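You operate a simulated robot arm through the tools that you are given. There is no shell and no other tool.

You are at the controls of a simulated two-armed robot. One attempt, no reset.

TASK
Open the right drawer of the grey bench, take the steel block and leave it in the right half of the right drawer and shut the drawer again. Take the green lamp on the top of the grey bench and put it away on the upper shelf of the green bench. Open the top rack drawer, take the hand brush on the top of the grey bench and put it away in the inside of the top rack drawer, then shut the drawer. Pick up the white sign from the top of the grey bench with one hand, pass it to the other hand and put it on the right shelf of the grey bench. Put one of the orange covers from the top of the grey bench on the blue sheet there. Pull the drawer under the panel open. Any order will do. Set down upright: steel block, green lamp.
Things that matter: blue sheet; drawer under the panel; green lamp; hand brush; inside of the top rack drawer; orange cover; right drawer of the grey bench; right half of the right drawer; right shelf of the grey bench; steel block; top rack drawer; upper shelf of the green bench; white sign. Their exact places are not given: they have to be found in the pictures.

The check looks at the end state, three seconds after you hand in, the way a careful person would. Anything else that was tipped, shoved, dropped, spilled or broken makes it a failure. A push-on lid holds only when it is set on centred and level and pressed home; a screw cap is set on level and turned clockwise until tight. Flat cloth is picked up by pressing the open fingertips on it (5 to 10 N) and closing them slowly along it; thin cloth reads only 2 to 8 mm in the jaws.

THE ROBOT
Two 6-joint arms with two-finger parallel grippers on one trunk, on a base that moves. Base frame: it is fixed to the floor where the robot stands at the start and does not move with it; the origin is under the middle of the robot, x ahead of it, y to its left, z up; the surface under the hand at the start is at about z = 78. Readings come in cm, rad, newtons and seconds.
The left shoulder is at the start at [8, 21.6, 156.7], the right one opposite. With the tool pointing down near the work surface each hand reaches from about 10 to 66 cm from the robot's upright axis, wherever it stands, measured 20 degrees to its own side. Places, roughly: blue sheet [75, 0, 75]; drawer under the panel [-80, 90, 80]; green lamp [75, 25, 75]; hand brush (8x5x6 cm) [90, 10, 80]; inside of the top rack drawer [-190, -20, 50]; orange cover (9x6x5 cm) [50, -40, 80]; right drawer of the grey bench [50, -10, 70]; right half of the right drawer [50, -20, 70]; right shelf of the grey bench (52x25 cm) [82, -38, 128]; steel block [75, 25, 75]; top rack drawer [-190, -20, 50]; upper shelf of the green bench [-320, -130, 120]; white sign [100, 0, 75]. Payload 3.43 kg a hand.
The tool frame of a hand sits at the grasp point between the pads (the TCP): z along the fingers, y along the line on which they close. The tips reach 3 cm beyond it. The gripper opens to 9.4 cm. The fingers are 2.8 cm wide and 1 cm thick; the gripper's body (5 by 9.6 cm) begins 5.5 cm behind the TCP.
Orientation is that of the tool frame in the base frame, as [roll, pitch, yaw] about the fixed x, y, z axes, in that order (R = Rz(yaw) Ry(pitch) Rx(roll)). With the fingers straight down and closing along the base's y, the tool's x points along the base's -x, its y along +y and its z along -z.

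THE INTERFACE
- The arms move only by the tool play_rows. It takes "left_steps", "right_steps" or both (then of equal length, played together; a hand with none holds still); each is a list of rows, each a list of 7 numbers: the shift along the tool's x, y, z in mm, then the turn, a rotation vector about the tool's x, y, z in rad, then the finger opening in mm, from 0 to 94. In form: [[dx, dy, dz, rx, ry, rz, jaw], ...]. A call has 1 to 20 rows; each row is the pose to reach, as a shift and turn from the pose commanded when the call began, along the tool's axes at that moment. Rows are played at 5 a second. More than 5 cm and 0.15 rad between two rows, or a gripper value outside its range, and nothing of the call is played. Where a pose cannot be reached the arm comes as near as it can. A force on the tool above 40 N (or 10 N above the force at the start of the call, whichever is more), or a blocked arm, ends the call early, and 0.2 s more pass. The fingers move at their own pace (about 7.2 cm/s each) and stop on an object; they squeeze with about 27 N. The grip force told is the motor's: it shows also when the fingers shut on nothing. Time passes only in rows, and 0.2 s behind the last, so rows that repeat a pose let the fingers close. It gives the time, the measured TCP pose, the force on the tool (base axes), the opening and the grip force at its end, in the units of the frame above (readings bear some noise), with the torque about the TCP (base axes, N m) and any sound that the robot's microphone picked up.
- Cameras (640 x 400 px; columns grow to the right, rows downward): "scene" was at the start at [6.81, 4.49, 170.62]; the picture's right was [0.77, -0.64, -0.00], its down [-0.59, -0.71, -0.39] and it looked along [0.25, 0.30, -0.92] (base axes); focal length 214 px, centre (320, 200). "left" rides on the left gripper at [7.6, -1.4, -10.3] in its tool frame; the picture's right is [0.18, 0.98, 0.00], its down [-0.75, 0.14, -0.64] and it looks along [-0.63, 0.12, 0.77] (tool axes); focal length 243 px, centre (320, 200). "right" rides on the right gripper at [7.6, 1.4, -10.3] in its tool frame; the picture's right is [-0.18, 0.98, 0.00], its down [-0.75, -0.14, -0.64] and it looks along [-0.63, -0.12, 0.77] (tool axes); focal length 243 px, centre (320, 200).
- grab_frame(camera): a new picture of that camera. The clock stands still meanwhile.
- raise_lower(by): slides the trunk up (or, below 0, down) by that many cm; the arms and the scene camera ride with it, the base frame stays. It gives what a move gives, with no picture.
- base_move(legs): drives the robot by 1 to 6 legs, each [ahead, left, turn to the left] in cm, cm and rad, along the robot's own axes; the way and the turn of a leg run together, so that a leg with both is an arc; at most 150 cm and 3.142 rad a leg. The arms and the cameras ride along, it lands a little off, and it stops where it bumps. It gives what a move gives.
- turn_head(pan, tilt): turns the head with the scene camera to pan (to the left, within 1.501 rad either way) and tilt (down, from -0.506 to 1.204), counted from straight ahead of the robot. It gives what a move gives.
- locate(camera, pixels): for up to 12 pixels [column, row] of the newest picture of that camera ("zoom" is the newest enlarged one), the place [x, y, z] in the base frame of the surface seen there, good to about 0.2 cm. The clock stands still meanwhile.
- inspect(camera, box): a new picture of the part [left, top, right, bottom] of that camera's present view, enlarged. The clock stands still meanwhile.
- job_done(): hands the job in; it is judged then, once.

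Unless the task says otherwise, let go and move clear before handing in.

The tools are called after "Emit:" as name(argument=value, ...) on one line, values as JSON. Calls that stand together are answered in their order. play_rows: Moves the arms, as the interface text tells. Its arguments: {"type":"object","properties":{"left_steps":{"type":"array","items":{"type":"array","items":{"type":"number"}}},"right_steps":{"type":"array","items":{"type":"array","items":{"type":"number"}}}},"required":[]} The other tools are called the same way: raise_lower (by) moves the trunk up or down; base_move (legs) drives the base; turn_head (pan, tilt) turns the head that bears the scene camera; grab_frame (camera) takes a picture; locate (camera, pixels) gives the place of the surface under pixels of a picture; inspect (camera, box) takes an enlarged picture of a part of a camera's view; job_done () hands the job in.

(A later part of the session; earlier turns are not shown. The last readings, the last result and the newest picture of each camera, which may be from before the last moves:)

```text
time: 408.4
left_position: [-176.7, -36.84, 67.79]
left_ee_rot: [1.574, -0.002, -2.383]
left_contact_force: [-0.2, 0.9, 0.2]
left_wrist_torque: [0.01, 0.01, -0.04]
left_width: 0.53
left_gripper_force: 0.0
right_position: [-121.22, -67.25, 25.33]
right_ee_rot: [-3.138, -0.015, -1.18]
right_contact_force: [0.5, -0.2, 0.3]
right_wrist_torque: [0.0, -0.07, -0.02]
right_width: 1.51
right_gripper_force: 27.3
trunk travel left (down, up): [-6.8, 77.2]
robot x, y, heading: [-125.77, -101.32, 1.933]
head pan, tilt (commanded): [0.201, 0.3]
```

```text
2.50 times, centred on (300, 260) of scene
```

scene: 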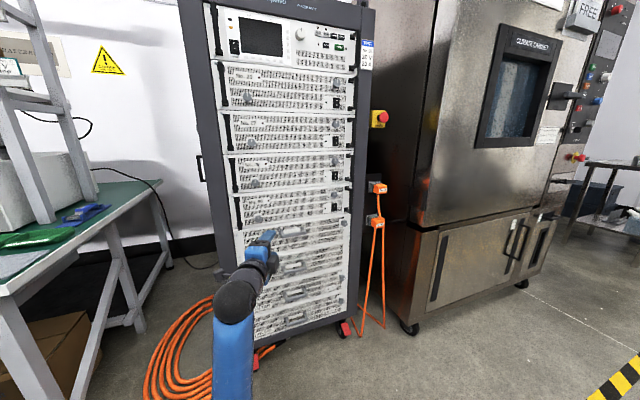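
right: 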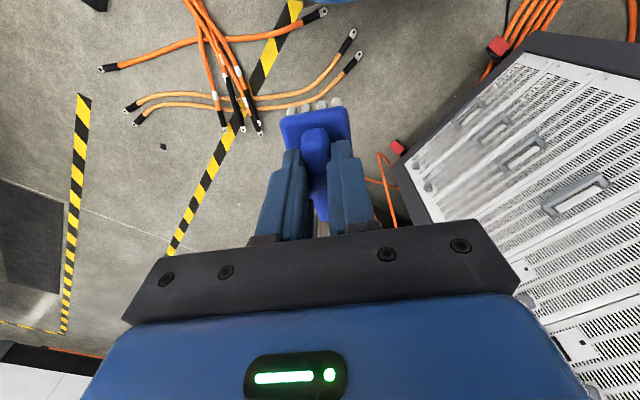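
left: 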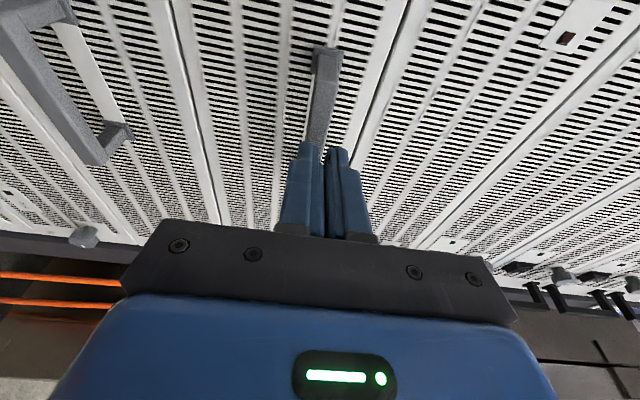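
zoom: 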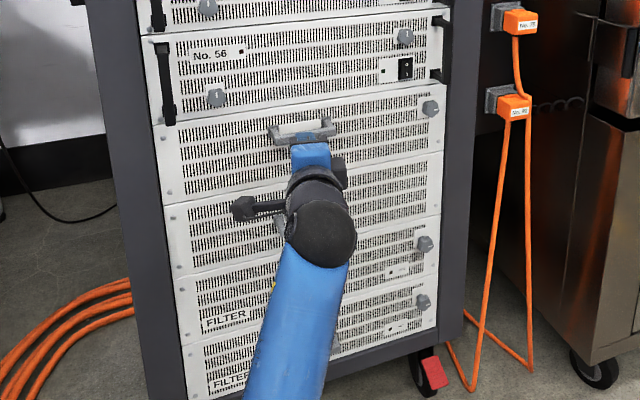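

The bar is still at u≈−124.5: panel 1 did not budge, but my grip was only at the fingertips. I'll regrip deeper and test once more.

Emit:
play_rows(left_steps=[[0, 0, 0, 0, 0, 0, 40], [0, -2, 0, 0, 0, 0, 50], [0, -2, 20, 0, 0, 0, 50], [0, -2, 41, 0, 0, 0, 50], [0, -2, 41, 0, 0, 0, 30], [0, -2, 41, 0, 0, 0, 10], [0, -2, 41, 0, 0, 0, 5], [0, -2, 41, 0, 0, 0, 5]])

Emit:
play_rows(left_steps=[[-0.5, 0, -3, 0, 0, 0, 5], [-1.1, 0, -6, 0, 0, 0, 5], [-1.6, 0, -9, 0, 0, 0, 5], [-2.1, 0, -12, 0, 0, 0, 5], [-2.6, 0, -15, 0, 0, 0, 5]])

```text
time: 410.2
left_position: [-179.78, -33.51, 67.5]
left_ee_rot: [1.581, -0.002, -2.381]
left_contact_force: [2.9, -3.9, -8.0]
left_wrist_torque: [0.31, -0.28, 0.36]
left_width: 1.82
left_gripper_force: 45.6
right_position: [-121.36, -67.08, 25.37]
right_ee_rot: [-3.138, -0.015, -1.179]
right_contact_force: [-0.2, 0.1, -1.4]
right_wrist_torque: [-0.01, -0.02, 0.01]
right_width: 1.54
right_gripper_force: 27.1
trunk travel left (down, up): [-6.8, 77.2]
robot x, y, heading: [-125.5, -101.58, 1.939]
head pan, tilt (commanded): [0.201, 0.3]
```

```text
time: 411.4
left_position: [-178.72, -34.6, 67.43]
left_ee_rot: [1.578, -0.001, -2.382]
left_contact_force: [-24.4, 24.1, -0.3]
left_wrist_torque: [1.34, -0.44, 0.01]
left_width: 1.38
left_gripper_force: 45.0
right_position: [-121.32, -66.99, 25.28]
right_ee_rot: [-3.136, -0.016, -1.179]
right_contact_force: [0.4, -0.2, -1.4]
right_wrist_torque: [-0.01, -0.02, 0.05]
right_width: 1.5
right_gripper_force: 26.9
trunk travel left (down, up): [-6.8, 77.2]
robot x, y, heading: [-125.53, -101.26, 1.933]
head pan, tilt (commanded): [0.201, 0.3]
```

At 34 N the fingers only creep along the bar — panel 1 is fixed. Releasing and moving to panel 2's handle (z≈52).

Emit:
play_rows(left_steps=[[0, 0, 0, 0, 0, 0, 30], [0, 0, 0, 0, 0, 0, 60], [0, 0, -40, 0, 0, 0, 60], [0, 0, -70, 0, 0, 0, 60], [0, -40, -70, 0, 0, 0, 60], [0, -80, -70, 0, 0, 0, 60], [0, -120, -70, 0, 0, 0, 60], [0, -155, -70, 0, 0, 0, 60], [0, -155, -70, 0, 0, 0, 60]])

Emit:
grab_frame(camera="left")

```text
time: 413.4
left_position: [-173.73, -40.01, 52.02]
left_ee_rot: [1.575, -0.003, -2.382]
left_contact_force: [0.1, 0.6, 0.4]
left_wrist_torque: [0.0, -0.02, 0.01]
left_width: 5.99
left_gripper_force: 0.0
right_position: [-121.24, -67.03, 25.35]
right_ee_rot: [-3.137, -0.012, -1.179]
right_contact_force: [-0.9, 0.0, -0.3]
right_wrist_torque: [0.01, 0.0, -0.01]
right_width: 1.52
right_gripper_force: 26.5
trunk travel left (down, up): [-6.8, 77.2]
robot x, y, heading: [-125.59, -101.7, 1.933]
head pan, tilt (commanded): [0.201, 0.3]
```

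```text
taken
```

left: 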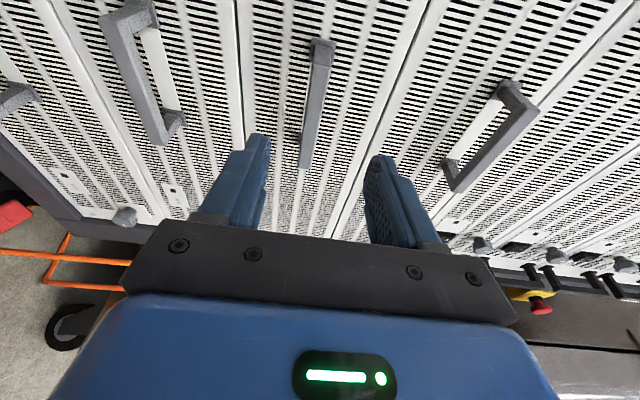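

Handle 2 is centred at (315,100). Locate and approach with a deep grip.

Emit:
locate(camera="left", pixels=[[320, 60], [314, 100], [306, 145], [322, 45]])

Emit:
play_rows(left_steps=[[0, 0, 30, 0, 0, 0, 60], [0, 0, 60, 0, 0, 0, 60], [0, 0, 86, 0, 0, 0, 60], [0, 0, 86, 0, 0, 0, 40], [0, 0, 86, 0, 0, 0, 20], [0, 0, 86, 0, 0, 0, 5], [0, 0, 86, 0, 0, 0, 5], [0, 0, 86, 0, 0, 0, 5]])

```text
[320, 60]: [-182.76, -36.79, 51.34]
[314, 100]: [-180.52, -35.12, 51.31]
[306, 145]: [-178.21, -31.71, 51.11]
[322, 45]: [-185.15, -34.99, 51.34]
```

```text
time: 415.2
left_position: [-179.65, -33.45, 51.44]
left_ee_rot: [1.589, -0.003, -2.379]
left_contact_force: [8.2, -9.1, -27.2]
left_wrist_torque: [0.54, -0.56, 0.46]
left_width: 1.82
left_gripper_force: 45.3
right_position: [-121.36, -67.06, 25.35]
right_ee_rot: [-3.14, -0.017, -1.181]
right_contact_force: [-0.4, -0.1, -1.4]
right_wrist_torque: [0.0, 0.01, -0.01]
right_width: 1.54
right_gripper_force: 26.3
trunk travel left (down, up): [-6.8, 77.2]
robot x, y, heading: [-125.4, -101.6, 1.935]
head pan, tilt (commanded): [0.201, 0.3]
```

Gripped deep; the bar is 6 mm lower than commanded, so I'll relax that and pull along the drawer axis.

Emit:
play_rows(left_steps=[[0, -6, 0, 0, 0, 0, 5], [0, -6, 0, 0, 0, 0, 5], [-0.9, -6, -5, 0, 0, 0, 5], [-1.7, -6, -10, 0, 0, 0, 5], [-3.5, -6, -20, 0, 0, 0, 5], [-5.2, -6, -30, 0, 0, 0, 5], [-6.9, -6, -39, 0, 0, 0, 5]])

Emit:
grab_frame(camera="left")

```text
time: 416.8
left_position: [-176.25, -36.0, 51.29]
left_ee_rot: [1.579, -0.002, -2.382]
left_contact_force: [-2.9, -3.4, -7.9]
left_wrist_torque: [0.21, -0.19, -0.74]
left_width: 1.82
left_gripper_force: 44.8
right_position: [-121.37, -66.98, 25.34]
right_ee_rot: [-3.137, -0.015, -1.18]
right_contact_force: [0.1, 0.2, -1.0]
right_wrist_torque: [-0.02, 0.02, 0.01]
right_width: 1.49
right_gripper_force: 27.4
trunk travel left (down, up): [-6.8, 77.2]
robot x, y, heading: [-125.22, -101.32, 1.937]
head pan, tilt (commanded): [0.201, 0.3]
```

```text
taken
```

left: 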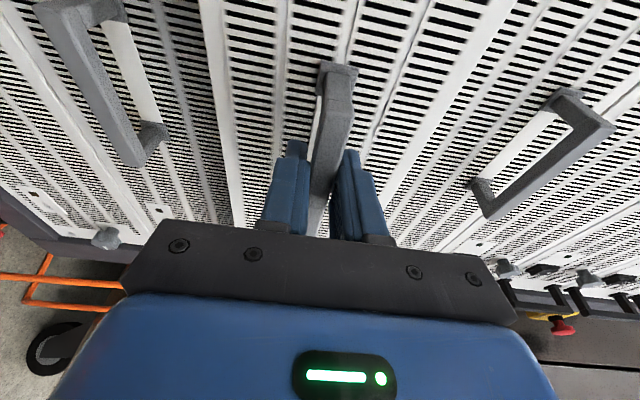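

Panel 2 slides out easily — it is the top rack drawer. Pulling it a further 16 cm.

Emit:
play_rows(left_steps=[[-2.8, 0, -16, 0, 0, 0, 5], [-5.6, 0, -32, 0, 0, 0, 5], [-8.4, 0, -47, 0, 0, 0, 5], [-11.1, 0, -63, 0, 0, 0, 5], [-13.9, 0, -79, 0, 0, 0, 5], [-16.7, 0, -95, 0, 0, 0, 5], [-19.5, 0, -110, 0, 0, 0, 5], [-22.2, 0, -126, 0, 0, 0, 5], [-25, 0, -142, 0, 0, 0, 5], [-27.8, 0, -158, 0, 0, 0, 5], [-27.8, 0, -158, 0, 0, 0, 5]])

Emit:
turn_head(pan=0.2, tilt=0.6)

Emit:
grab_frame(camera="scene")

```text
time: 419.2
left_position: [-163.45, -45.35, 51.35]
left_ee_rot: [1.585, -0.003, -2.38]
left_contact_force: [-3.7, -8.1, -27.0]
left_wrist_torque: [0.52, -0.41, -0.71]
left_width: 1.81
left_gripper_force: 44.9
right_position: [-121.4, -66.94, 25.2]
right_ee_rot: [-3.138, -0.015, -1.18]
right_contact_force: [0.6, 0.1, -1.2]
right_wrist_torque: [0.03, 0.01, -0.01]
right_width: 1.5
right_gripper_force: 26.6
trunk travel left (down, up): [-6.8, 77.2]
robot x, y, heading: [-125.31, -100.98, 1.933]
head pan, tilt (commanded): [0.201, 0.3]
```

```text
time: 420.0
left_position: [-163.48, -45.44, 51.29]
left_ee_rot: [1.583, -0.004, -2.382]
left_contact_force: [-3.1, -9.5, -28.0]
left_wrist_torque: [0.52, -0.41, -0.88]
left_width: 1.8
left_gripper_force: 44.5
right_position: [-121.3, -67.01, 25.21]
right_ee_rot: [-3.139, -0.015, -1.18]
right_contact_force: [0.2, 0.0, -1.0]
right_wrist_torque: [-0.02, -0.01, 0.02]
right_width: 1.52
right_gripper_force: 26.3
trunk travel left (down, up): [-6.8, 77.2]
robot x, y, heading: [-125.31, -101.48, 1.936]
head pan, tilt (commanded): [0.201, 0.6]
```

```text
taken
```

scene: 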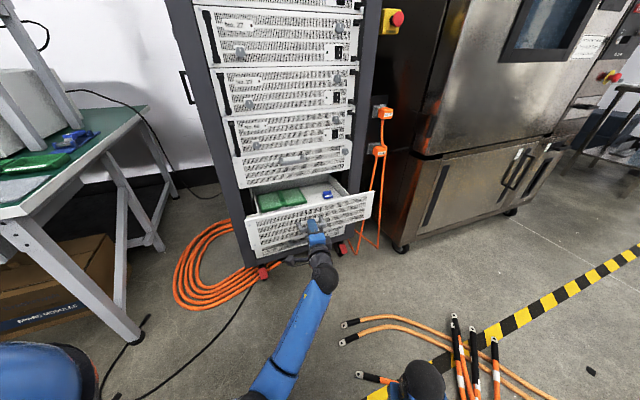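

The drawer is open about 20 cm and contains a green tray and something blue. Zooming in.

Emit:
inspect(camera="scene", box=[230, 160, 390, 270])

Emit:
locate(camera="zoom", pixels=[[300, 100], [255, 130], [330, 130], [390, 125], [400, 140], [440, 120], [350, 90], [360, 150], [200, 130], [110, 190], [560, 125], [300, 180]])

```text
3.64 times, centred on (310, 215) of scene
```

zoom: 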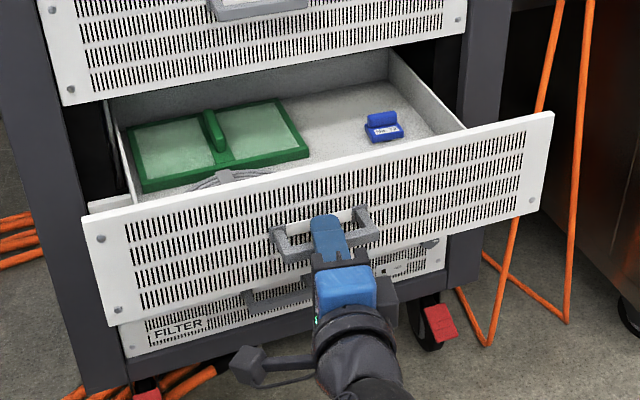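

```text
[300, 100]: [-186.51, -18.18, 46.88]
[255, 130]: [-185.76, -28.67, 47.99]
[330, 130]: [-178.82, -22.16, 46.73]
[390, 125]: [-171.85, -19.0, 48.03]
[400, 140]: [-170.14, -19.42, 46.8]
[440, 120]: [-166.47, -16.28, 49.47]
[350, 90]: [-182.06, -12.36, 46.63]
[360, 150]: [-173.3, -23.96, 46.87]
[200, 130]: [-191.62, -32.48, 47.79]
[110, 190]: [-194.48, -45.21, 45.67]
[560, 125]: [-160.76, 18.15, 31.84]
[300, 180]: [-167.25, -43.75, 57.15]
```

The drawer floor is at z≈46.8, with a green tray left and a small blue item right; free space lies between them. I'll let go of the handle, back the left hand off, raise the trunk and bring the right hand over the drawer.

Emit:
play_rows(left_steps=[[0, 3, 0, 0, 0, 0, 30], [0, 3, 0, 0, 0, 0, 60], [0, 3, -30, 0, 0, 0, 60], [0, 3, -60, 0, 0, 0, 60], [0, 3, -80, 0, 0, 0, 60], [0, 3, -80, 0, 0, 0, 60]])

Emit:
raise_lower(by=56)

Emit:
base_move(legs=[[0, 0, 0.585]])

Emit:
turn_head(pan=-0.4, tilt=0.8)

Emit:
grab_frame(camera="scene")

```text
time: 421.4
left_position: [-157.74, -51.32, 51.87]
left_ee_rot: [1.575, -0.002, -2.381]
left_contact_force: [0.3, 0.3, -0.1]
left_wrist_torque: [-0.01, 0.06, 0.0]
left_width: 6.03
left_gripper_force: 0.2
right_position: [-121.3, -67.05, 25.36]
right_ee_rot: [-3.139, -0.012, -1.179]
right_contact_force: [0.4, 0.2, -1.1]
right_wrist_torque: [0.01, 0.0, 0.02]
right_width: 1.52
right_gripper_force: 27.0
trunk travel left (down, up): [-6.8, 77.2]
robot x, y, heading: [-125.46, -101.33, 1.935]
head pan, tilt (commanded): [0.201, 0.6]
```

```text
refused: 56 is not a number from -40 to 40
```

```text
time: 423.4
left_position: [-179.79, -76.79, 51.74]
left_ee_rot: [1.576, -0.002, -1.811]
left_contact_force: [0.4, 0.4, 0.5]
left_wrist_torque: [0.0, 0.02, -0.02]
left_width: 5.99
left_gripper_force: 0.1
right_position: [-140.46, -70.18, 25.32]
right_ee_rot: [-3.139, -0.011, -0.61]
right_contact_force: [0.4, 0.0, -1.2]
right_wrist_torque: [-0.02, 0.0, 0.0]
right_width: 1.54
right_gripper_force: 27.2
trunk travel left (down, up): [-6.8, 77.2]
robot x, y, heading: [-125.26, -101.24, 2.504]
head pan, tilt (commanded): [0.201, 0.6]
```

```text
time: 424.4
left_position: [-179.68, -76.75, 51.69]
left_ee_rot: [1.576, -0.001, -1.811]
left_contact_force: [0.9, -0.7, -0.2]
left_wrist_torque: [-0.01, 0.03, 0.04]
left_width: 6.0
left_gripper_force: 0.0
right_position: [-140.47, -70.22, 25.47]
right_ee_rot: [-3.136, -0.012, -0.609]
right_contact_force: [0.2, -0.6, -0.6]
right_wrist_torque: [-0.01, 0.0, -0.02]
right_width: 1.53
right_gripper_force: 27.1
trunk travel left (down, up): [-6.8, 77.2]
robot x, y, heading: [-125.46, -101.16, 2.503]
head pan, tilt (commanded): [-0.4, 0.799]
```

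```text
taken
```

scene: 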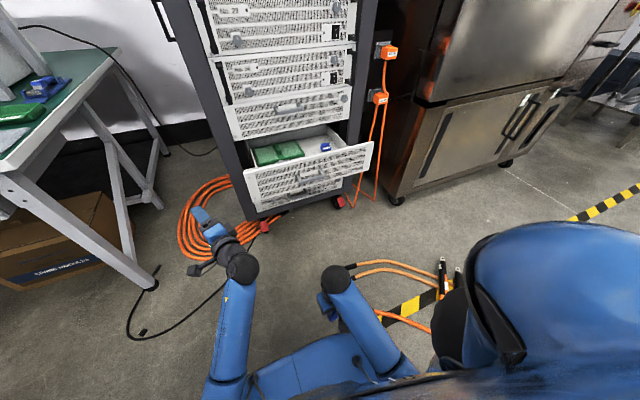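

The raise must be in steps of ≤40. Raising 40 and then 14, then moving the right hand out over the drawer.

Emit:
raise_lower(by=40)

Emit:
raise_lower(by=12)

Emit:
turn_head(pan=-0.4, tilt=0.9)

Emit:
grab_frame(camera="scene")

Emit:
inspect(camera="scene", box=[230, 120, 390, 240])

```text
time: 428.2
left_position: [-179.85, -76.68, 91.7]
left_ee_rot: [1.577, -0.002, -1.81]
left_contact_force: [0.5, -0.3, 0.1]
left_wrist_torque: [0.01, 0.02, -0.01]
left_width: 5.97
left_gripper_force: 0.1
right_position: [-140.5, -70.21, 65.33]
right_ee_rot: [-3.138, -0.012, -0.609]
right_contact_force: [0.0, 0.0, 0.3]
right_wrist_torque: [0.0, 0.02, -0.02]
right_width: 1.51
right_gripper_force: 27.1
trunk travel left (down, up): [-46.8, 37.2]
robot x, y, heading: [-125.2, -101.43, 2.503]
head pan, tilt (commanded): [-0.4, 0.799]
```

```text
time: 429.7
left_position: [-179.74, -76.71, 103.92]
left_ee_rot: [1.578, 0.0, -1.81]
left_contact_force: [-1.1, 0.2, -0.1]
left_wrist_torque: [-0.01, 0.0, 0.01]
left_width: 6.0
left_gripper_force: 0.0
right_position: [-140.52, -70.25, 77.35]
right_ee_rot: [-3.138, -0.013, -0.609]
right_contact_force: [0.2, -0.1, -1.5]
right_wrist_torque: [0.0, 0.01, 0.01]
right_width: 1.53
right_gripper_force: 26.7
trunk travel left (down, up): [-58.8, 25.2]
robot x, y, heading: [-125.54, -101.19, 2.503]
head pan, tilt (commanded): [-0.4, 0.799]
```

```text
time: 430.4
left_position: [-179.63, -76.66, 103.68]
left_ee_rot: [1.576, -0.002, -1.81]
left_contact_force: [-0.3, -0.1, 0.1]
left_wrist_torque: [0.0, -0.01, 0.06]
left_width: 5.99
left_gripper_force: 0.0
right_position: [-140.42, -70.27, 77.35]
right_ee_rot: [-3.14, -0.012, -0.608]
right_contact_force: [0.1, 0.2, -0.5]
right_wrist_torque: [-0.02, -0.03, 0.0]
right_width: 1.52
right_gripper_force: 27.6
trunk travel left (down, up): [-58.8, 25.2]
robot x, y, heading: [-125.4, -101.19, 2.504]
head pan, tilt (commanded): [-0.4, 0.901]
```

```text
taken
```

scene: 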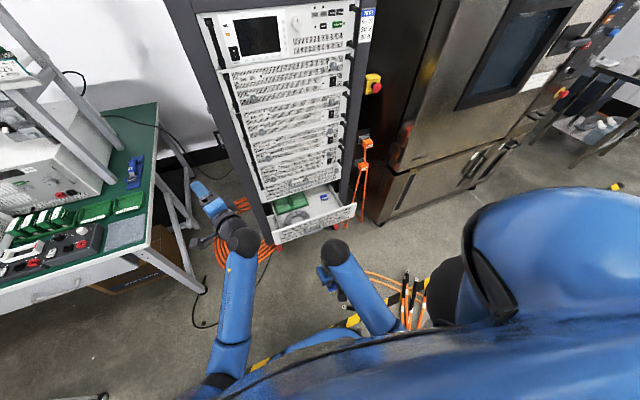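

```text
3.33 times, centred on (310, 180) of scene
```

zoom: 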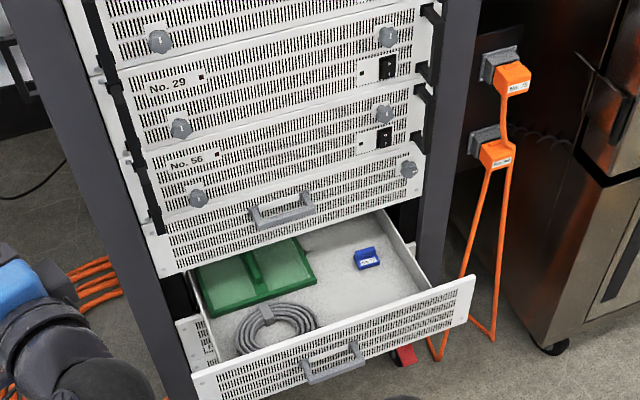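

I can see a green lid rear-left, a coiled cable front-centre and a blue clip rear-right; the right-front area (zoom (370,290)) is free. Measuring it.

Emit:
locate(camera="zoom", pixels=[[365, 290], [400, 285], [350, 310], [322, 315], [390, 300], [370, 268], [340, 270], [425, 290], [300, 345], [415, 275], [335, 240], [318, 330]])

```text
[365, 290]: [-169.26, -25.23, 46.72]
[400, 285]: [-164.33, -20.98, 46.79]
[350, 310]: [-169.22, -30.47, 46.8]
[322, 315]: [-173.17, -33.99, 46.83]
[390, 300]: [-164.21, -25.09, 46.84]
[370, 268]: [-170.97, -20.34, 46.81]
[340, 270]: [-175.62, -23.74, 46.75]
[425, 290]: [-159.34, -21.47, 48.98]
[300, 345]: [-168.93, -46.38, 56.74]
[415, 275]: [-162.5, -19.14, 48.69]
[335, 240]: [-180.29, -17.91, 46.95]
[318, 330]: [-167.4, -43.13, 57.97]
```

The free area is centred near (−166,−27). I'll drive 20 cm closer and move the right hand over it at z≈77.

Emit:
base_move(legs=[[20, 0, 0]])

Emit:
play_rows(right_steps=[[-37, -28, 0, 0, 0, 0, 5], [-74, -56, 0, 0, 0, 0, 5], [-111, -84, 0, 0, 0, 0, 5], [-148, -112, 0, 0, 0, 0, 5], [-185, -140, 0, 0, 0, 0, 5], [-222, -168, 0, 0, 0, 0, 5], [-240, -185, 0, 0, 0, 0, 5], [-240, -185, 0, 0, 0, 0, 5]])

Emit:
grab_frame(camera="right")

Emit:
grab_frame(camera="scene")

```text
time: 432.0
left_position: [-196.17, -64.93, 103.84]
left_ee_rot: [1.576, -0.002, -1.807]
left_contact_force: [0.0, 0.0, 0.4]
left_wrist_torque: [-0.01, 0.02, -0.01]
left_width: 5.99
left_gripper_force: 0.0
right_position: [-157.06, -58.18, 77.4]
right_ee_rot: [-3.138, -0.013, -0.604]
right_contact_force: [0.7, -0.8, -0.9]
right_wrist_torque: [-0.01, -0.02, -0.01]
right_width: 1.52
right_gripper_force: 27.3
trunk travel left (down, up): [-58.8, 25.2]
robot x, y, heading: [-141.75, -89.04, 2.507]
head pan, tilt (commanded): [-0.4, 0.901]
```

```text
time: 433.8
left_position: [-196.39, -64.97, 103.83]
left_ee_rot: [1.577, -0.001, -1.807]
left_contact_force: [-0.2, 0.0, 0.0]
left_wrist_torque: [-0.01, -0.02, 0.04]
left_width: 6.03
left_gripper_force: 0.0
right_position: [-166.26, -29.43, 77.31]
right_ee_rot: [-3.137, -0.014, -0.604]
right_contact_force: [0.0, 0.5, -1.4]
right_wrist_torque: [0.0, -0.01, 0.0]
right_width: 1.53
right_gripper_force: 27.7
trunk travel left (down, up): [-58.8, 25.2]
robot x, y, heading: [-141.97, -89.49, 2.512]
head pan, tilt (commanded): [-0.4, 0.901]
```

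```text
taken
```

right: 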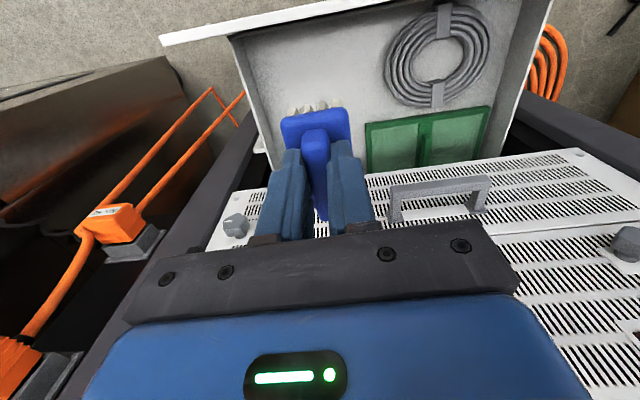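

```text
taken
```

scene: 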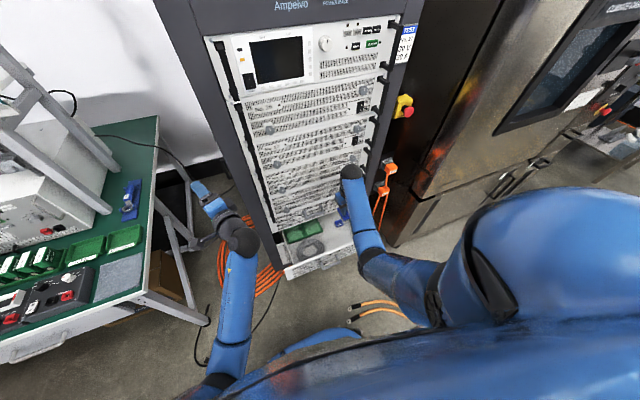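

The brush hangs over the free area (coil to its left, drawer wall to its right). Nudge 1.4 cm right, then lower with the trunk.

Emit:
play_rows(right_steps=[[0, -7, 0, 0, 0, 0, 5], [0, -14, 0, 0, 0, 0, 5], [0, -14, 0, 0, 0, 0, 5]])

Emit:
raise_lower(by=-23)

Emit:
grab_frame(camera="right")

```text
time: 434.6
left_position: [-196.27, -64.96, 103.82]
left_ee_rot: [1.577, -0.002, -1.807]
left_contact_force: [0.6, -0.7, 0.1]
left_wrist_torque: [-0.03, -0.01, -0.04]
left_width: 6.0
left_gripper_force: 0.0
right_position: [-165.53, -28.19, 77.24]
right_ee_rot: [-3.137, -0.012, -0.604]
right_contact_force: [0.6, -0.1, -0.6]
right_wrist_torque: [0.06, -0.01, 0.0]
right_width: 1.54
right_gripper_force: 26.9
trunk travel left (down, up): [-58.8, 25.2]
robot x, y, heading: [-141.97, -89.26, 2.512]
head pan, tilt (commanded): [-0.4, 0.901]
```

```text
time: 437.0
left_position: [-196.39, -64.98, 80.69]
left_ee_rot: [1.575, -0.003, -1.806]
left_contact_force: [-0.7, -0.3, 0.3]
left_wrist_torque: [-0.03, -0.01, -0.01]
left_width: 6.0
left_gripper_force: 0.1
right_position: [-165.55, -28.26, 54.25]
right_ee_rot: [-3.138, -0.012, -0.606]
right_contact_force: [-0.1, -0.4, 0.3]
right_wrist_torque: [0.0, 0.04, 0.01]
right_width: 1.51
right_gripper_force: 26.8
trunk travel left (down, up): [-35.8, 48.2]
robot x, y, heading: [-141.5, -89.18, 2.51]
head pan, tilt (commanded): [-0.4, 0.901]
```

```text
taken
```

right: 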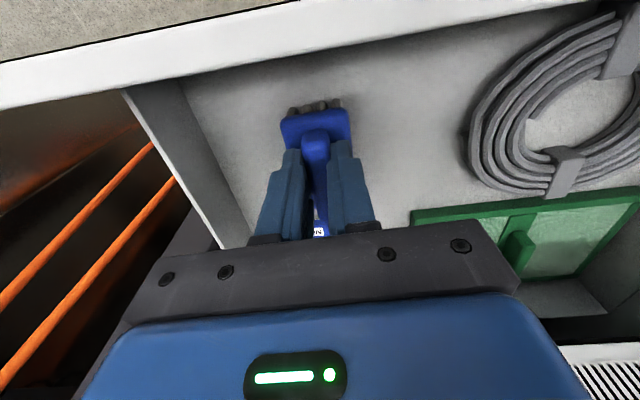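

The brush is 1.4 cm above the drawer floor with clear space around. Lowering the rest in small steps.

Emit:
raise_lower(by=-1.1)

Emit:
raise_lower(by=-0.4)

```text
time: 437.6
left_position: [-196.2, -64.91, 79.67]
left_ee_rot: [1.577, -0.003, -1.806]
left_contact_force: [-0.2, 0.9, -0.3]
left_wrist_torque: [0.0, 0.02, -0.02]
left_width: 6.04
left_gripper_force: 0.1
right_position: [-165.51, -28.32, 53.08]
right_ee_rot: [-3.139, -0.012, -0.605]
right_contact_force: [-0.1, 0.4, -0.9]
right_wrist_torque: [-0.03, -0.03, 0.04]
right_width: 1.55
right_gripper_force: 27.5
trunk travel left (down, up): [-34.7, 49.3]
robot x, y, heading: [-141.38, -89.24, 2.508]
head pan, tilt (commanded): [-0.4, 0.901]
```

```text
time: 438.1
left_position: [-196.23, -64.94, 79.37]
left_ee_rot: [1.577, -0.001, -1.807]
left_contact_force: [-0.4, -0.6, 0.3]
left_wrist_torque: [0.03, -0.01, 0.01]
left_width: 5.99
left_gripper_force: 0.0
right_position: [-165.49, -28.22, 53.03]
right_ee_rot: [-3.137, -0.009, -0.604]
right_contact_force: [1.2, 0.1, 10.7]
right_wrist_torque: [0.22, 0.38, 0.01]
right_width: 1.52
right_gripper_force: 26.5
trunk travel left (down, up): [-34.3, 49.7]
robot x, y, heading: [-141.92, -89.67, 2.517]
head pan, tilt (commanded): [-0.4, 0.901]
```

Contact (11 N). Releasing the brush and lifting out with the trunk.

Emit:
play_rows(right_steps=[[0, 0, 0, 0, 0, 0, 20], [0, 0, 0, 0, 0, 0, 30], [0, 0, 0, 0, 0, 0, 40], [0, 0, 0, 0, 0, 0, 40]])

Emit:
raise_lower(by=25)

Emit:
grab_frame(camera="right")

```text
time: 439.1
left_position: [-196.34, -64.88, 79.41]
left_ee_rot: [1.577, -0.003, -1.806]
left_contact_force: [-0.4, 0.8, -0.1]
left_wrist_torque: [0.01, 0.0, 0.02]
left_width: 6.01
left_gripper_force: 0.1
right_position: [-165.46, -28.22, 52.74]
right_ee_rot: [-3.137, -0.013, -0.605]
right_contact_force: [0.3, -0.2, 0.6]
right_wrist_torque: [0.0, -0.05, -0.01]
right_width: 4.02
right_gripper_force: 0.0
trunk travel left (down, up): [-34.3, 49.7]
robot x, y, heading: [-141.78, -89.63, 2.51]
head pan, tilt (commanded): [-0.4, 0.901]
```

```text
time: 441.7
left_position: [-196.15, -64.92, 104.23]
left_ee_rot: [1.577, -0.003, -1.807]
left_contact_force: [0.1, -0.7, -0.1]
left_wrist_torque: [0.02, -0.01, 0.0]
left_width: 5.99
left_gripper_force: 0.1
right_position: [-165.47, -28.24, 77.69]
right_ee_rot: [-3.138, -0.015, -0.603]
right_contact_force: [0.1, -0.6, -0.2]
right_wrist_torque: [0.0, -0.03, 0.03]
right_width: 4.02
right_gripper_force: 0.0
trunk travel left (down, up): [-59.3, 24.7]
robot x, y, heading: [-141.58, -89.76, 2.51]
head pan, tilt (commanded): [-0.4, 0.901]
```

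```text
taken
```

right: 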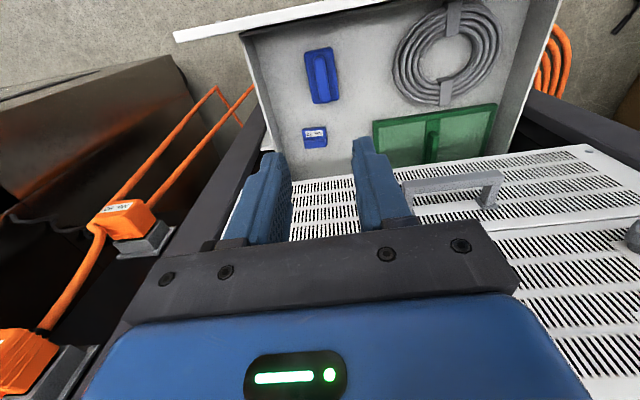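

The brush lies in the drawer at (323,75) in the picture, clear of the other things. Now I'll retrace: bring the right hand home, back off, turn right and lower, so the left hand can push the drawer shut by its handle.

Emit:
play_rows(right_steps=[[37, 28, 0, 0, 0, 0, 40], [74, 56, 0, 0, 0, 0, 40], [111, 84, 0, 0, 0, 0, 40], [148, 112, 0, 0, 0, 0, 40], [185, 140, 0, 0, 0, 0, 40], [222, 168, 0, 0, 0, 0, 40], [240, 199, 0, 0, 0, 0, 40], [240, 199, 0, 0, 0, 0, 40]])

Emit:
base_move(legs=[[-20, 0, 0], [0, 0, -0.575]])

Emit:
raise_lower(by=-38)

Emit:
turn_head(pan=0.2, tilt=0.6)

Emit:
grab_frame(camera="scene")

```text
time: 443.5
left_position: [-196.25, -64.88, 104.33]
left_ee_rot: [1.577, -0.003, -1.805]
left_contact_force: [-0.2, -0.5, 0.4]
left_wrist_torque: [-0.03, -0.03, -0.02]
left_width: 6.01
left_gripper_force: 0.0
right_position: [-157.45, -57.98, 77.92]
right_ee_rot: [-3.138, -0.015, -0.603]
right_contact_force: [-0.2, 0.0, -0.7]
right_wrist_torque: [0.03, -0.03, 0.02]
right_width: 3.98
right_gripper_force: 0.1
trunk travel left (down, up): [-59.3, 24.7]
robot x, y, heading: [-141.7, -89.37, 2.508]
head pan, tilt (commanded): [-0.4, 0.901]
```

```text
time: 446.7
left_position: [-157.08, -51.18, 104.31]
left_ee_rot: [1.577, -0.001, -2.388]
left_contact_force: [0.7, -0.4, -0.3]
left_wrist_torque: [0.01, -0.03, 0.02]
left_width: 6.01
left_gripper_force: 0.0
right_position: [-120.77, -66.69, 77.93]
right_ee_rot: [-3.137, -0.015, -1.188]
right_contact_force: [-0.7, -0.1, -0.4]
right_wrist_torque: [-0.01, -0.01, 0.02]
right_width: 4.02
right_gripper_force: 0.2
trunk travel left (down, up): [-59.3, 24.7]
robot x, y, heading: [-125.29, -101.66, 1.93]
head pan, tilt (commanded): [-0.4, 0.901]
```

```text
time: 450.4
left_position: [-157.03, -51.16, 66.36]
left_ee_rot: [1.575, -0.001, -2.39]
left_contact_force: [0.6, -0.1, 1.1]
left_wrist_torque: [0.01, -0.01, 0.0]
left_width: 6.02
left_gripper_force: 0.0
right_position: [-120.79, -66.78, 39.97]
right_ee_rot: [-3.138, -0.011, -1.188]
right_contact_force: [0.7, 0.7, -1.1]
right_wrist_torque: [-0.01, -0.01, 0.0]
right_width: 3.97
right_gripper_force: 0.0
trunk travel left (down, up): [-21.3, 62.7]
robot x, y, heading: [-125.41, -101.29, 1.928]
head pan, tilt (commanded): [-0.4, 0.901]
```

```text
time: 451.4
left_position: [-157.17, -51.17, 66.26]
left_ee_rot: [1.576, -0.001, -2.39]
left_contact_force: [-0.3, 1.2, 0.2]
left_wrist_torque: [-0.02, 0.0, 0.01]
left_width: 6.01
left_gripper_force: 0.0
right_position: [-120.76, -66.88, 39.92]
right_ee_rot: [-3.139, -0.014, -1.188]
right_contact_force: [0.1, -0.4, 0.0]
right_wrist_torque: [0.01, -0.01, 0.01]
right_width: 3.99
right_gripper_force: 0.0
trunk travel left (down, up): [-21.3, 62.7]
robot x, y, heading: [-124.88, -101.31, 1.927]
head pan, tilt (commanded): [0.201, 0.6]
```

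```text
taken
```

scene: 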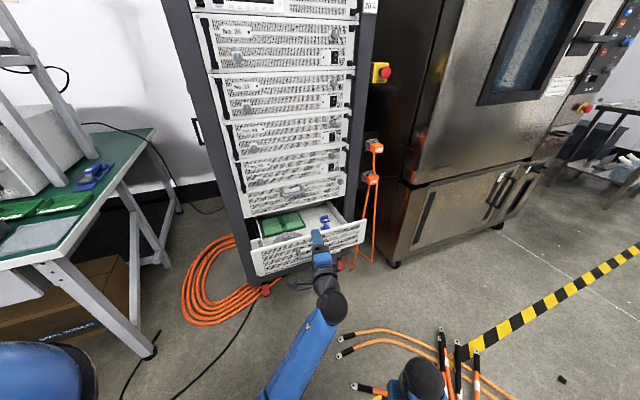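

The brush is visible inside. Lower 14.9 cm more and check the handle from the left wrist camera.

Emit:
raise_lower(by=-14.9)

Emit:
grab_frame(camera="left")

Emit:
locate(camera="left", pixels=[[320, 60], [316, 90], [312, 120], [308, 140]])

```text
time: 453.1
left_position: [-156.96, -51.12, 51.4]
left_ee_rot: [1.577, -0.002, -2.39]
left_contact_force: [-0.1, 0.1, -0.1]
left_wrist_torque: [-0.01, -0.01, -0.05]
left_width: 5.98
left_gripper_force: 0.0
right_position: [-120.82, -66.77, 24.99]
right_ee_rot: [-3.138, -0.011, -1.188]
right_contact_force: [-0.4, 0.2, -0.1]
right_wrist_torque: [-0.01, 0.01, 0.01]
right_width: 3.98
right_gripper_force: 0.0
trunk travel left (down, up): [-6.4, 77.6]
robot x, y, heading: [-125.23, -101.68, 1.921]
head pan, tilt (commanded): [0.201, 0.6]
```

```text
taken
```

left: 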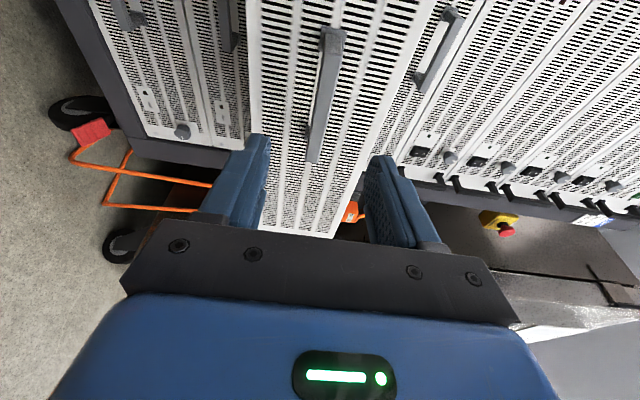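

```text
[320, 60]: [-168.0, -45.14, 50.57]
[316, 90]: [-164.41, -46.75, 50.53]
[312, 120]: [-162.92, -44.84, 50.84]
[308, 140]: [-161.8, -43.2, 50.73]
```

The handle bar is at z≈50.7, 8.7 cm ahead. Grip it and push the drawer in along its axis.

Emit:
play_rows(left_steps=[[0, -4, 30, 0, 0, 0, 60], [0, -7, 60, 0, 0, 0, 60], [0, -7, 85, 0, 0, 0, 60], [0, -7, 85, 0, 0, 0, 40], [0, -7, 85, 0, 0, 0, 20], [0, -7, 85, 0, 0, 0, 5], [0, -7, 85, 0, 0, 0, 5], [0, -7, 85, 0, 0, 0, 5]])

Emit:
play_rows(left_steps=[[1.8, 0, 10, 0, 0, 0, 5], [4.6, 0, 25, 0, 0, 0, 5], [7.3, 0, 39, 0, 0, 0, 5], [10, 0, 54, 0, 0, 0, 5], [12.7, 0, 69, 0, 0, 0, 5], [15.5, 0, 84, 0, 0, 0, 5], [18.2, 0, 98, 0, 0, 0, 5], [20.9, 0, 113, 0, 0, 0, 5], [23.7, 0, 128, 0, 0, 0, 5], [26.4, 0, 143, 0, 0, 0, 5], [29.1, 0, 157, 0, 0, 0, 5], [31.9, 0, 172, 0, 0, 0, 5], [33.7, 0, 182, 0, 0, 0, 5], [35.1, 0, 190, 0, 0, 0, 5], [36.4, 0, 197, 0, 0, 0, 5], [37, 0, 200, 0, 0, 0, 5]])

Emit:
grab_frame(camera="scene")

```text
time: 454.9
left_position: [-162.93, -45.1, 51.28]
left_ee_rot: [1.57, 0.0, -2.391]
left_contact_force: [-1.4, 2.2, 21.6]
left_wrist_torque: [-0.13, 0.14, 0.42]
left_width: 1.8
left_gripper_force: 44.7
right_position: [-120.8, -66.85, 25.13]
right_ee_rot: [-3.141, -0.01, -1.188]
right_contact_force: [-0.2, 0.0, -0.6]
right_wrist_torque: [0.01, 0.05, -0.01]
right_width: 4.03
right_gripper_force: 0.1
trunk travel left (down, up): [-6.4, 77.6]
robot x, y, heading: [-125.04, -101.53, 1.927]
head pan, tilt (commanded): [0.201, 0.6]
```

```text
time: 458.4
left_position: [-179.33, -33.28, 51.29]
left_ee_rot: [1.565, 0.002, -2.389]
left_contact_force: [1.4, -16.2, 29.2]
left_wrist_torque: [-0.17, 0.17, -0.24]
left_width: 1.8
left_gripper_force: 45.1
right_position: [-120.71, -66.93, 25.11]
right_ee_rot: [-3.141, -0.007, -1.19]
right_contact_force: [-0.3, -0.3, 0.5]
right_wrist_torque: [-0.02, -0.01, 0.0]
right_width: 4.02
right_gripper_force: 0.0
trunk travel left (down, up): [-6.4, 77.6]
robot x, y, heading: [-125.22, -101.24, 1.928]
head pan, tilt (commanded): [0.201, 0.6]
```

```text
taken
```

scene: 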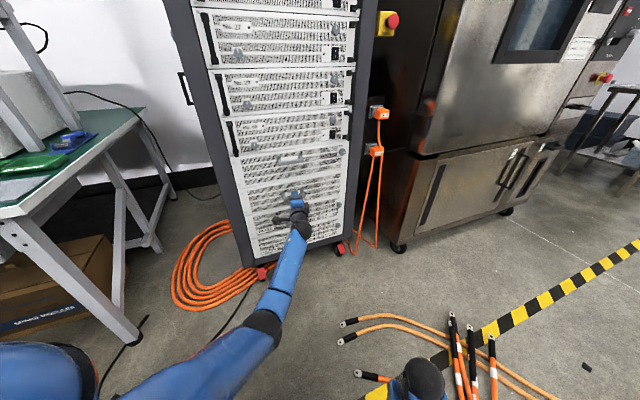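

Nearly home (handle u≈−124.5 vs −124.66 originally). I'll ease the height and press 4 mm more, then release.

Emit:
play_rows(left_steps=[[0, 5, 0, 0, 0, 0, 5], [0.5, 5, 3, 0, 0, 0, 5], [0.9, 5, 5, 0, 0, 0, 5], [0.9, 5, 5, 0, 0, 0, 5]])

Emit:
play_rows(left_steps=[[0, 0, -2, 0, 0, 0, 5], [0, 0, -2, 0, 0, 0, 30], [0, 0, -2, 0, 0, 0, 60], [0, 0, -40, 0, 0, 0, 60], [0, 0, -80, 0, 0, 0, 60], [0, 0, -120, 0, 0, 0, 60], [0, 0, -120, 0, 0, 0, 60]])

Emit:
grab_frame(camera="left")

Emit:
inspect(camera="scene", box=[210, 100, 390, 290])

```text
time: 459.0
left_position: [-179.26, -33.27, 51.38]
left_ee_rot: [1.573, -0.001, -2.388]
left_contact_force: [10.5, -18.2, 9.7]
left_wrist_torque: [0.0, 0.2, 0.38]
left_width: 1.78
left_gripper_force: 45.0
right_position: [-120.68, -66.99, 25.13]
right_ee_rot: [-3.139, -0.009, -1.187]
right_contact_force: [-0.2, -0.2, -0.8]
right_wrist_torque: [-0.04, -0.01, -0.02]
right_width: 4.02
right_gripper_force: 0.0
trunk travel left (down, up): [-6.4, 77.6]
robot x, y, heading: [-125.06, -101.52, 1.925]
head pan, tilt (commanded): [0.201, 0.6]
stopped in row 3 (left hand): the force on the tool passed its limit at 49 N (the readings are from after the stop); the commanded pose is now the measured one
```

```text
time: 460.6
left_position: [-171.04, -41.75, 50.96]
left_ee_rot: [1.581, -0.002, -2.388]
left_contact_force: [-0.4, 0.0, -0.3]
left_wrist_torque: [-0.01, -0.01, -0.01]
left_width: 5.95
left_gripper_force: 0.2
right_position: [-120.77, -66.95, 25.17]
right_ee_rot: [-3.139, -0.014, -1.186]
right_contact_force: [-0.8, 0.1, 0.1]
right_wrist_torque: [0.05, -0.02, 0.03]
right_width: 4.0
right_gripper_force: 0.0
trunk travel left (down, up): [-6.4, 77.6]
robot x, y, heading: [-125.31, -101.69, 1.924]
head pan, tilt (commanded): [0.201, 0.6]
```

```text
taken
```

left: 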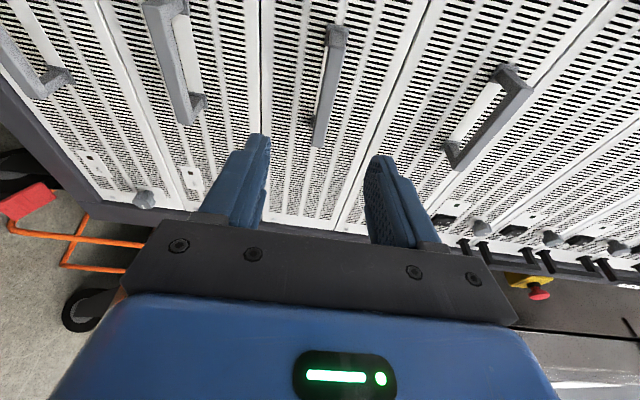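

```text
2.11 times, centred on (300, 195) of scene
```

zoom: 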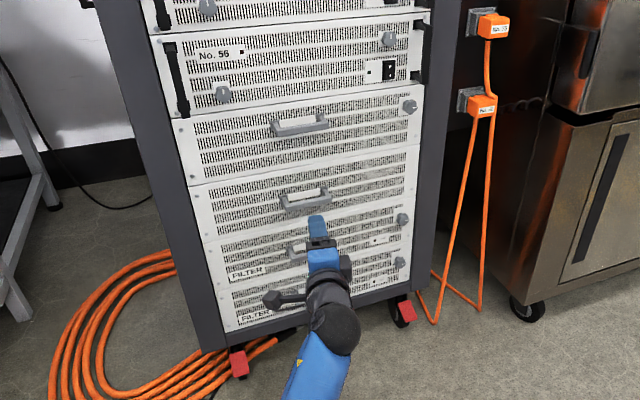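

The push hit the end stop (49 N) and the drawer looks flush. Verifying the panel faces line up.

Emit:
locate(camera="zoom", pixels=[[230, 225], [215, 160], [240, 262], [390, 180], [400, 130], [395, 225], [305, 205], [300, 132]])

```text
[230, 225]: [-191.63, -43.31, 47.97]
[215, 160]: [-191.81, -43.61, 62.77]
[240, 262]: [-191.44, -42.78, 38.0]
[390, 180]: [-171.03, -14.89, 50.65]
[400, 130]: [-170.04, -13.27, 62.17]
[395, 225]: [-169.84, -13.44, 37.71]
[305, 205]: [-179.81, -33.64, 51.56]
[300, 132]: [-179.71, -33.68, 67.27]
```

The drawer front is flush with its neighbours (u≈−128.5): closed. Last task: the drawer under the panel. I'll retract the left hand, raise the trunk, turn to face along the aisle and drive toward the climate cabinet's panel.

Emit:
play_rows(left_steps=[[0, 0, -30, 0, 0, 0, 60], [0, 0, -60, 0, 0, 0, 60], [0, 0, -90, 0, 0, 0, 60], [0, 0, -90, 0, 0, 0, 60]])

Emit:
raise_lower(by=34)

Emit:
base_move(legs=[[0, 0, -0.99], [75, -8, 0], [60, 0, 0]])

Emit:
turn_head(pan=1.2, tilt=0.45)

Emit:
grab_frame(camera="scene")

```text
time: 461.6
left_position: [-164.8, -48.5, 50.95]
left_ee_rot: [1.58, -0.003, -2.389]
left_contact_force: [-0.3, -0.6, -0.6]
left_wrist_torque: [-0.02, 0.0, 0.0]
left_width: 6.0
left_gripper_force: 0.0
right_position: [-120.79, -66.89, 25.0]
right_ee_rot: [-3.138, -0.015, -1.187]
right_contact_force: [0.6, 0.5, 0.4]
right_wrist_torque: [0.0, 0.0, 0.01]
right_width: 4.0
right_gripper_force: 0.0
trunk travel left (down, up): [-6.4, 77.6]
robot x, y, heading: [-124.99, -101.56, 1.927]
head pan, tilt (commanded): [0.201, 0.6]
```

```text
time: 464.9
left_position: [-164.87, -48.52, 84.96]
left_ee_rot: [1.581, -0.002, -2.387]
left_contact_force: [-0.6, 0.9, 0.2]
left_wrist_torque: [-0.01, -0.01, 0.02]
left_width: 6.01
left_gripper_force: 0.1
right_position: [-120.7, -66.93, 59.12]
right_ee_rot: [-3.139, -0.014, -1.187]
right_contact_force: [0.2, 0.0, 0.2]
right_wrist_torque: [0.01, -0.02, -0.01]
right_width: 4.02
right_gripper_force: 0.0
trunk travel left (down, up): [-40.4, 43.6]
robot x, y, heading: [-125.44, -101.77, 1.928]
head pan, tilt (commanded): [0.201, 0.6]
```

```text
time: 470.2
left_position: [-62.29, -17.95, 84.96]
left_ee_rot: [1.579, -0.007, 2.723]
left_contact_force: [1.0, 0.4, 0.5]
left_wrist_torque: [0.02, 0.02, 0.04]
left_width: 6.02
left_gripper_force: 0.1
right_position: [-62.09, -65.71, 58.93]
right_ee_rot: [3.139, -0.016, -2.36]
right_contact_force: [0.5, -0.3, -0.7]
right_wrist_torque: [0.02, 0.05, 0.02]
right_width: 4.01
right_gripper_force: 0.2
trunk travel left (down, up): [-40.4, 43.6]
robot x, y, heading: [-96.09, -75.27, 0.755]
head pan, tilt (commanded): [0.201, 0.6]
stopped in leg 2: the robot was blocked; the commanded pose is now the measured one
```

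```text
time: 471.5
left_position: [-62.56, -17.78, 85.0]
left_ee_rot: [1.578, -0.004, 2.724]
left_contact_force: [0.8, -0.1, -0.1]
left_wrist_torque: [0.0, 0.04, 0.01]
left_width: 5.99
left_gripper_force: 0.0
right_position: [-62.35, -65.62, 59.03]
right_ee_rot: [-3.14, -0.013, -2.359]
right_contact_force: [-0.3, 0.1, 0.4]
right_wrist_torque: [-0.01, 0.0, 0.02]
right_width: 3.99
right_gripper_force: 0.0
trunk travel left (down, up): [-40.4, 43.6]
robot x, y, heading: [-95.97, -74.74, 0.754]
head pan, tilt (commanded): [1.201, 0.45]
```

```text
taken
```

scene: 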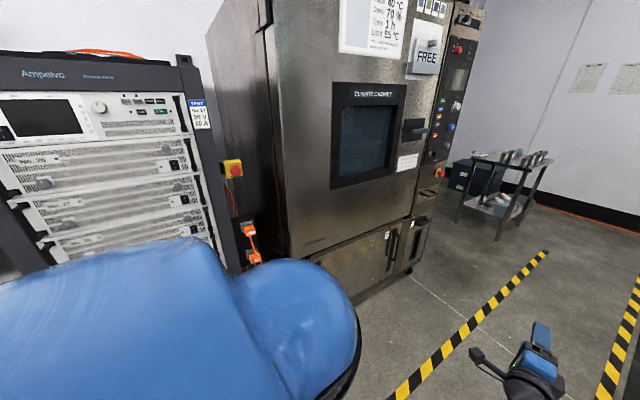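

Blocked again, near the cable bundle. Let me look down at the floor around my base with the wrist cameras and the head.

Emit:
grab_frame(camera="right")

Emit:
turn_head(pan=0.0, tilt=1.2)

Emit:
grab_frame(camera="scene")

Emit:
turn_head(pan=-1.3, tilt=0.9)

Emit:
grab_frame(camera="scene")

```text
taken
```

right: 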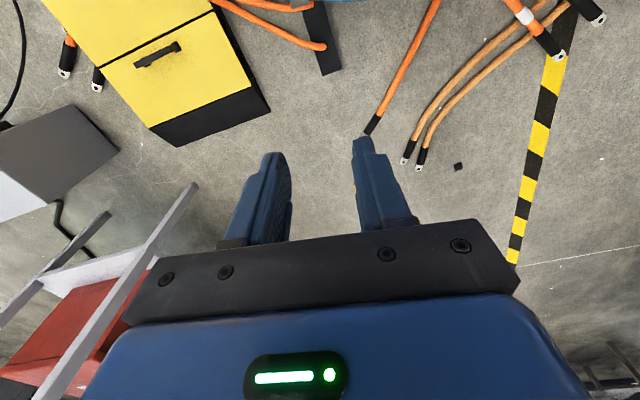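

```text
time: 472.9
left_position: [-62.61, -17.86, 84.96]
left_ee_rot: [1.58, -0.004, 2.723]
left_contact_force: [-0.9, 0.9, 0.9]
left_wrist_torque: [0.0, -0.01, 0.02]
left_width: 6.01
left_gripper_force: 0.1
right_position: [-62.38, -65.55, 59.08]
right_ee_rot: [-3.14, -0.014, -2.36]
right_contact_force: [-0.4, -0.5, 0.5]
right_wrist_torque: [-0.04, 0.0, 0.0]
right_width: 4.02
right_gripper_force: 0.0
trunk travel left (down, up): [-40.4, 43.6]
robot x, y, heading: [-95.92, -75.04, 0.759]
head pan, tilt (commanded): [0.0, 1.201]
```

```text
taken
```

scene: 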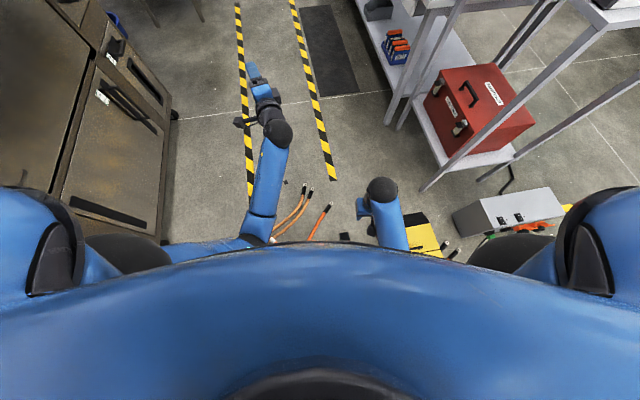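

```text
time: 474.4
left_position: [-62.53, -17.7, 84.97]
left_ee_rot: [1.58, -0.004, 2.724]
left_contact_force: [-0.6, 0.2, -0.7]
left_wrist_torque: [0.02, 0.01, -0.02]
left_width: 6.01
left_gripper_force: 0.0
right_position: [-62.26, -65.68, 59.06]
right_ee_rot: [-3.14, -0.012, -2.36]
right_contact_force: [-0.3, 0.6, 0.0]
right_wrist_torque: [-0.05, 0.01, 0.02]
right_width: 4.01
right_gripper_force: 0.0
trunk travel left (down, up): [-40.4, 43.6]
robot x, y, heading: [-95.78, -75.14, 0.755]
head pan, tilt (commanded): [-1.3, 0.901]
```

```text
taken
```

scene: 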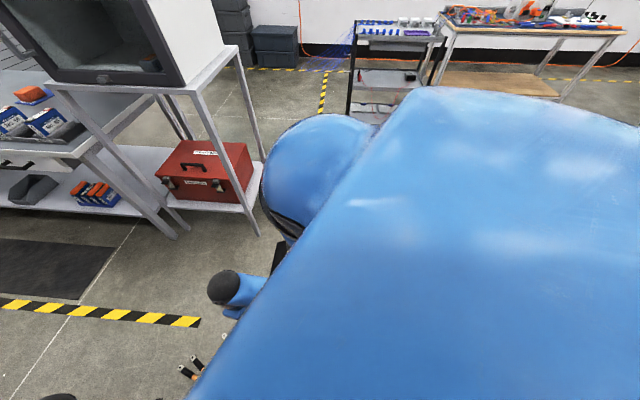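

Cable lugs and a black floor block with the cables are right by my base. Locating them.

Emit:
locate(camera="right", pixels=[[325, 50], [325, 10], [330, 72], [370, 130], [405, 160], [420, 168], [560, 55], [600, 20], [200, 110], [460, 167], [440, 60], [410, 60]])

```text
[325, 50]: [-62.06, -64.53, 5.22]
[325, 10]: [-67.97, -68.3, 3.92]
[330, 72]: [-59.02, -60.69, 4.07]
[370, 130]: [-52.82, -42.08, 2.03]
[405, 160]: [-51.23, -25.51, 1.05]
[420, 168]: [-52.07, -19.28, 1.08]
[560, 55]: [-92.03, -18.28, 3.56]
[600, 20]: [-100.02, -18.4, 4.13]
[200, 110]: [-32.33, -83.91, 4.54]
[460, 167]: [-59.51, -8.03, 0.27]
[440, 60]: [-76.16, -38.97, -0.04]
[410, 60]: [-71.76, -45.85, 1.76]
```

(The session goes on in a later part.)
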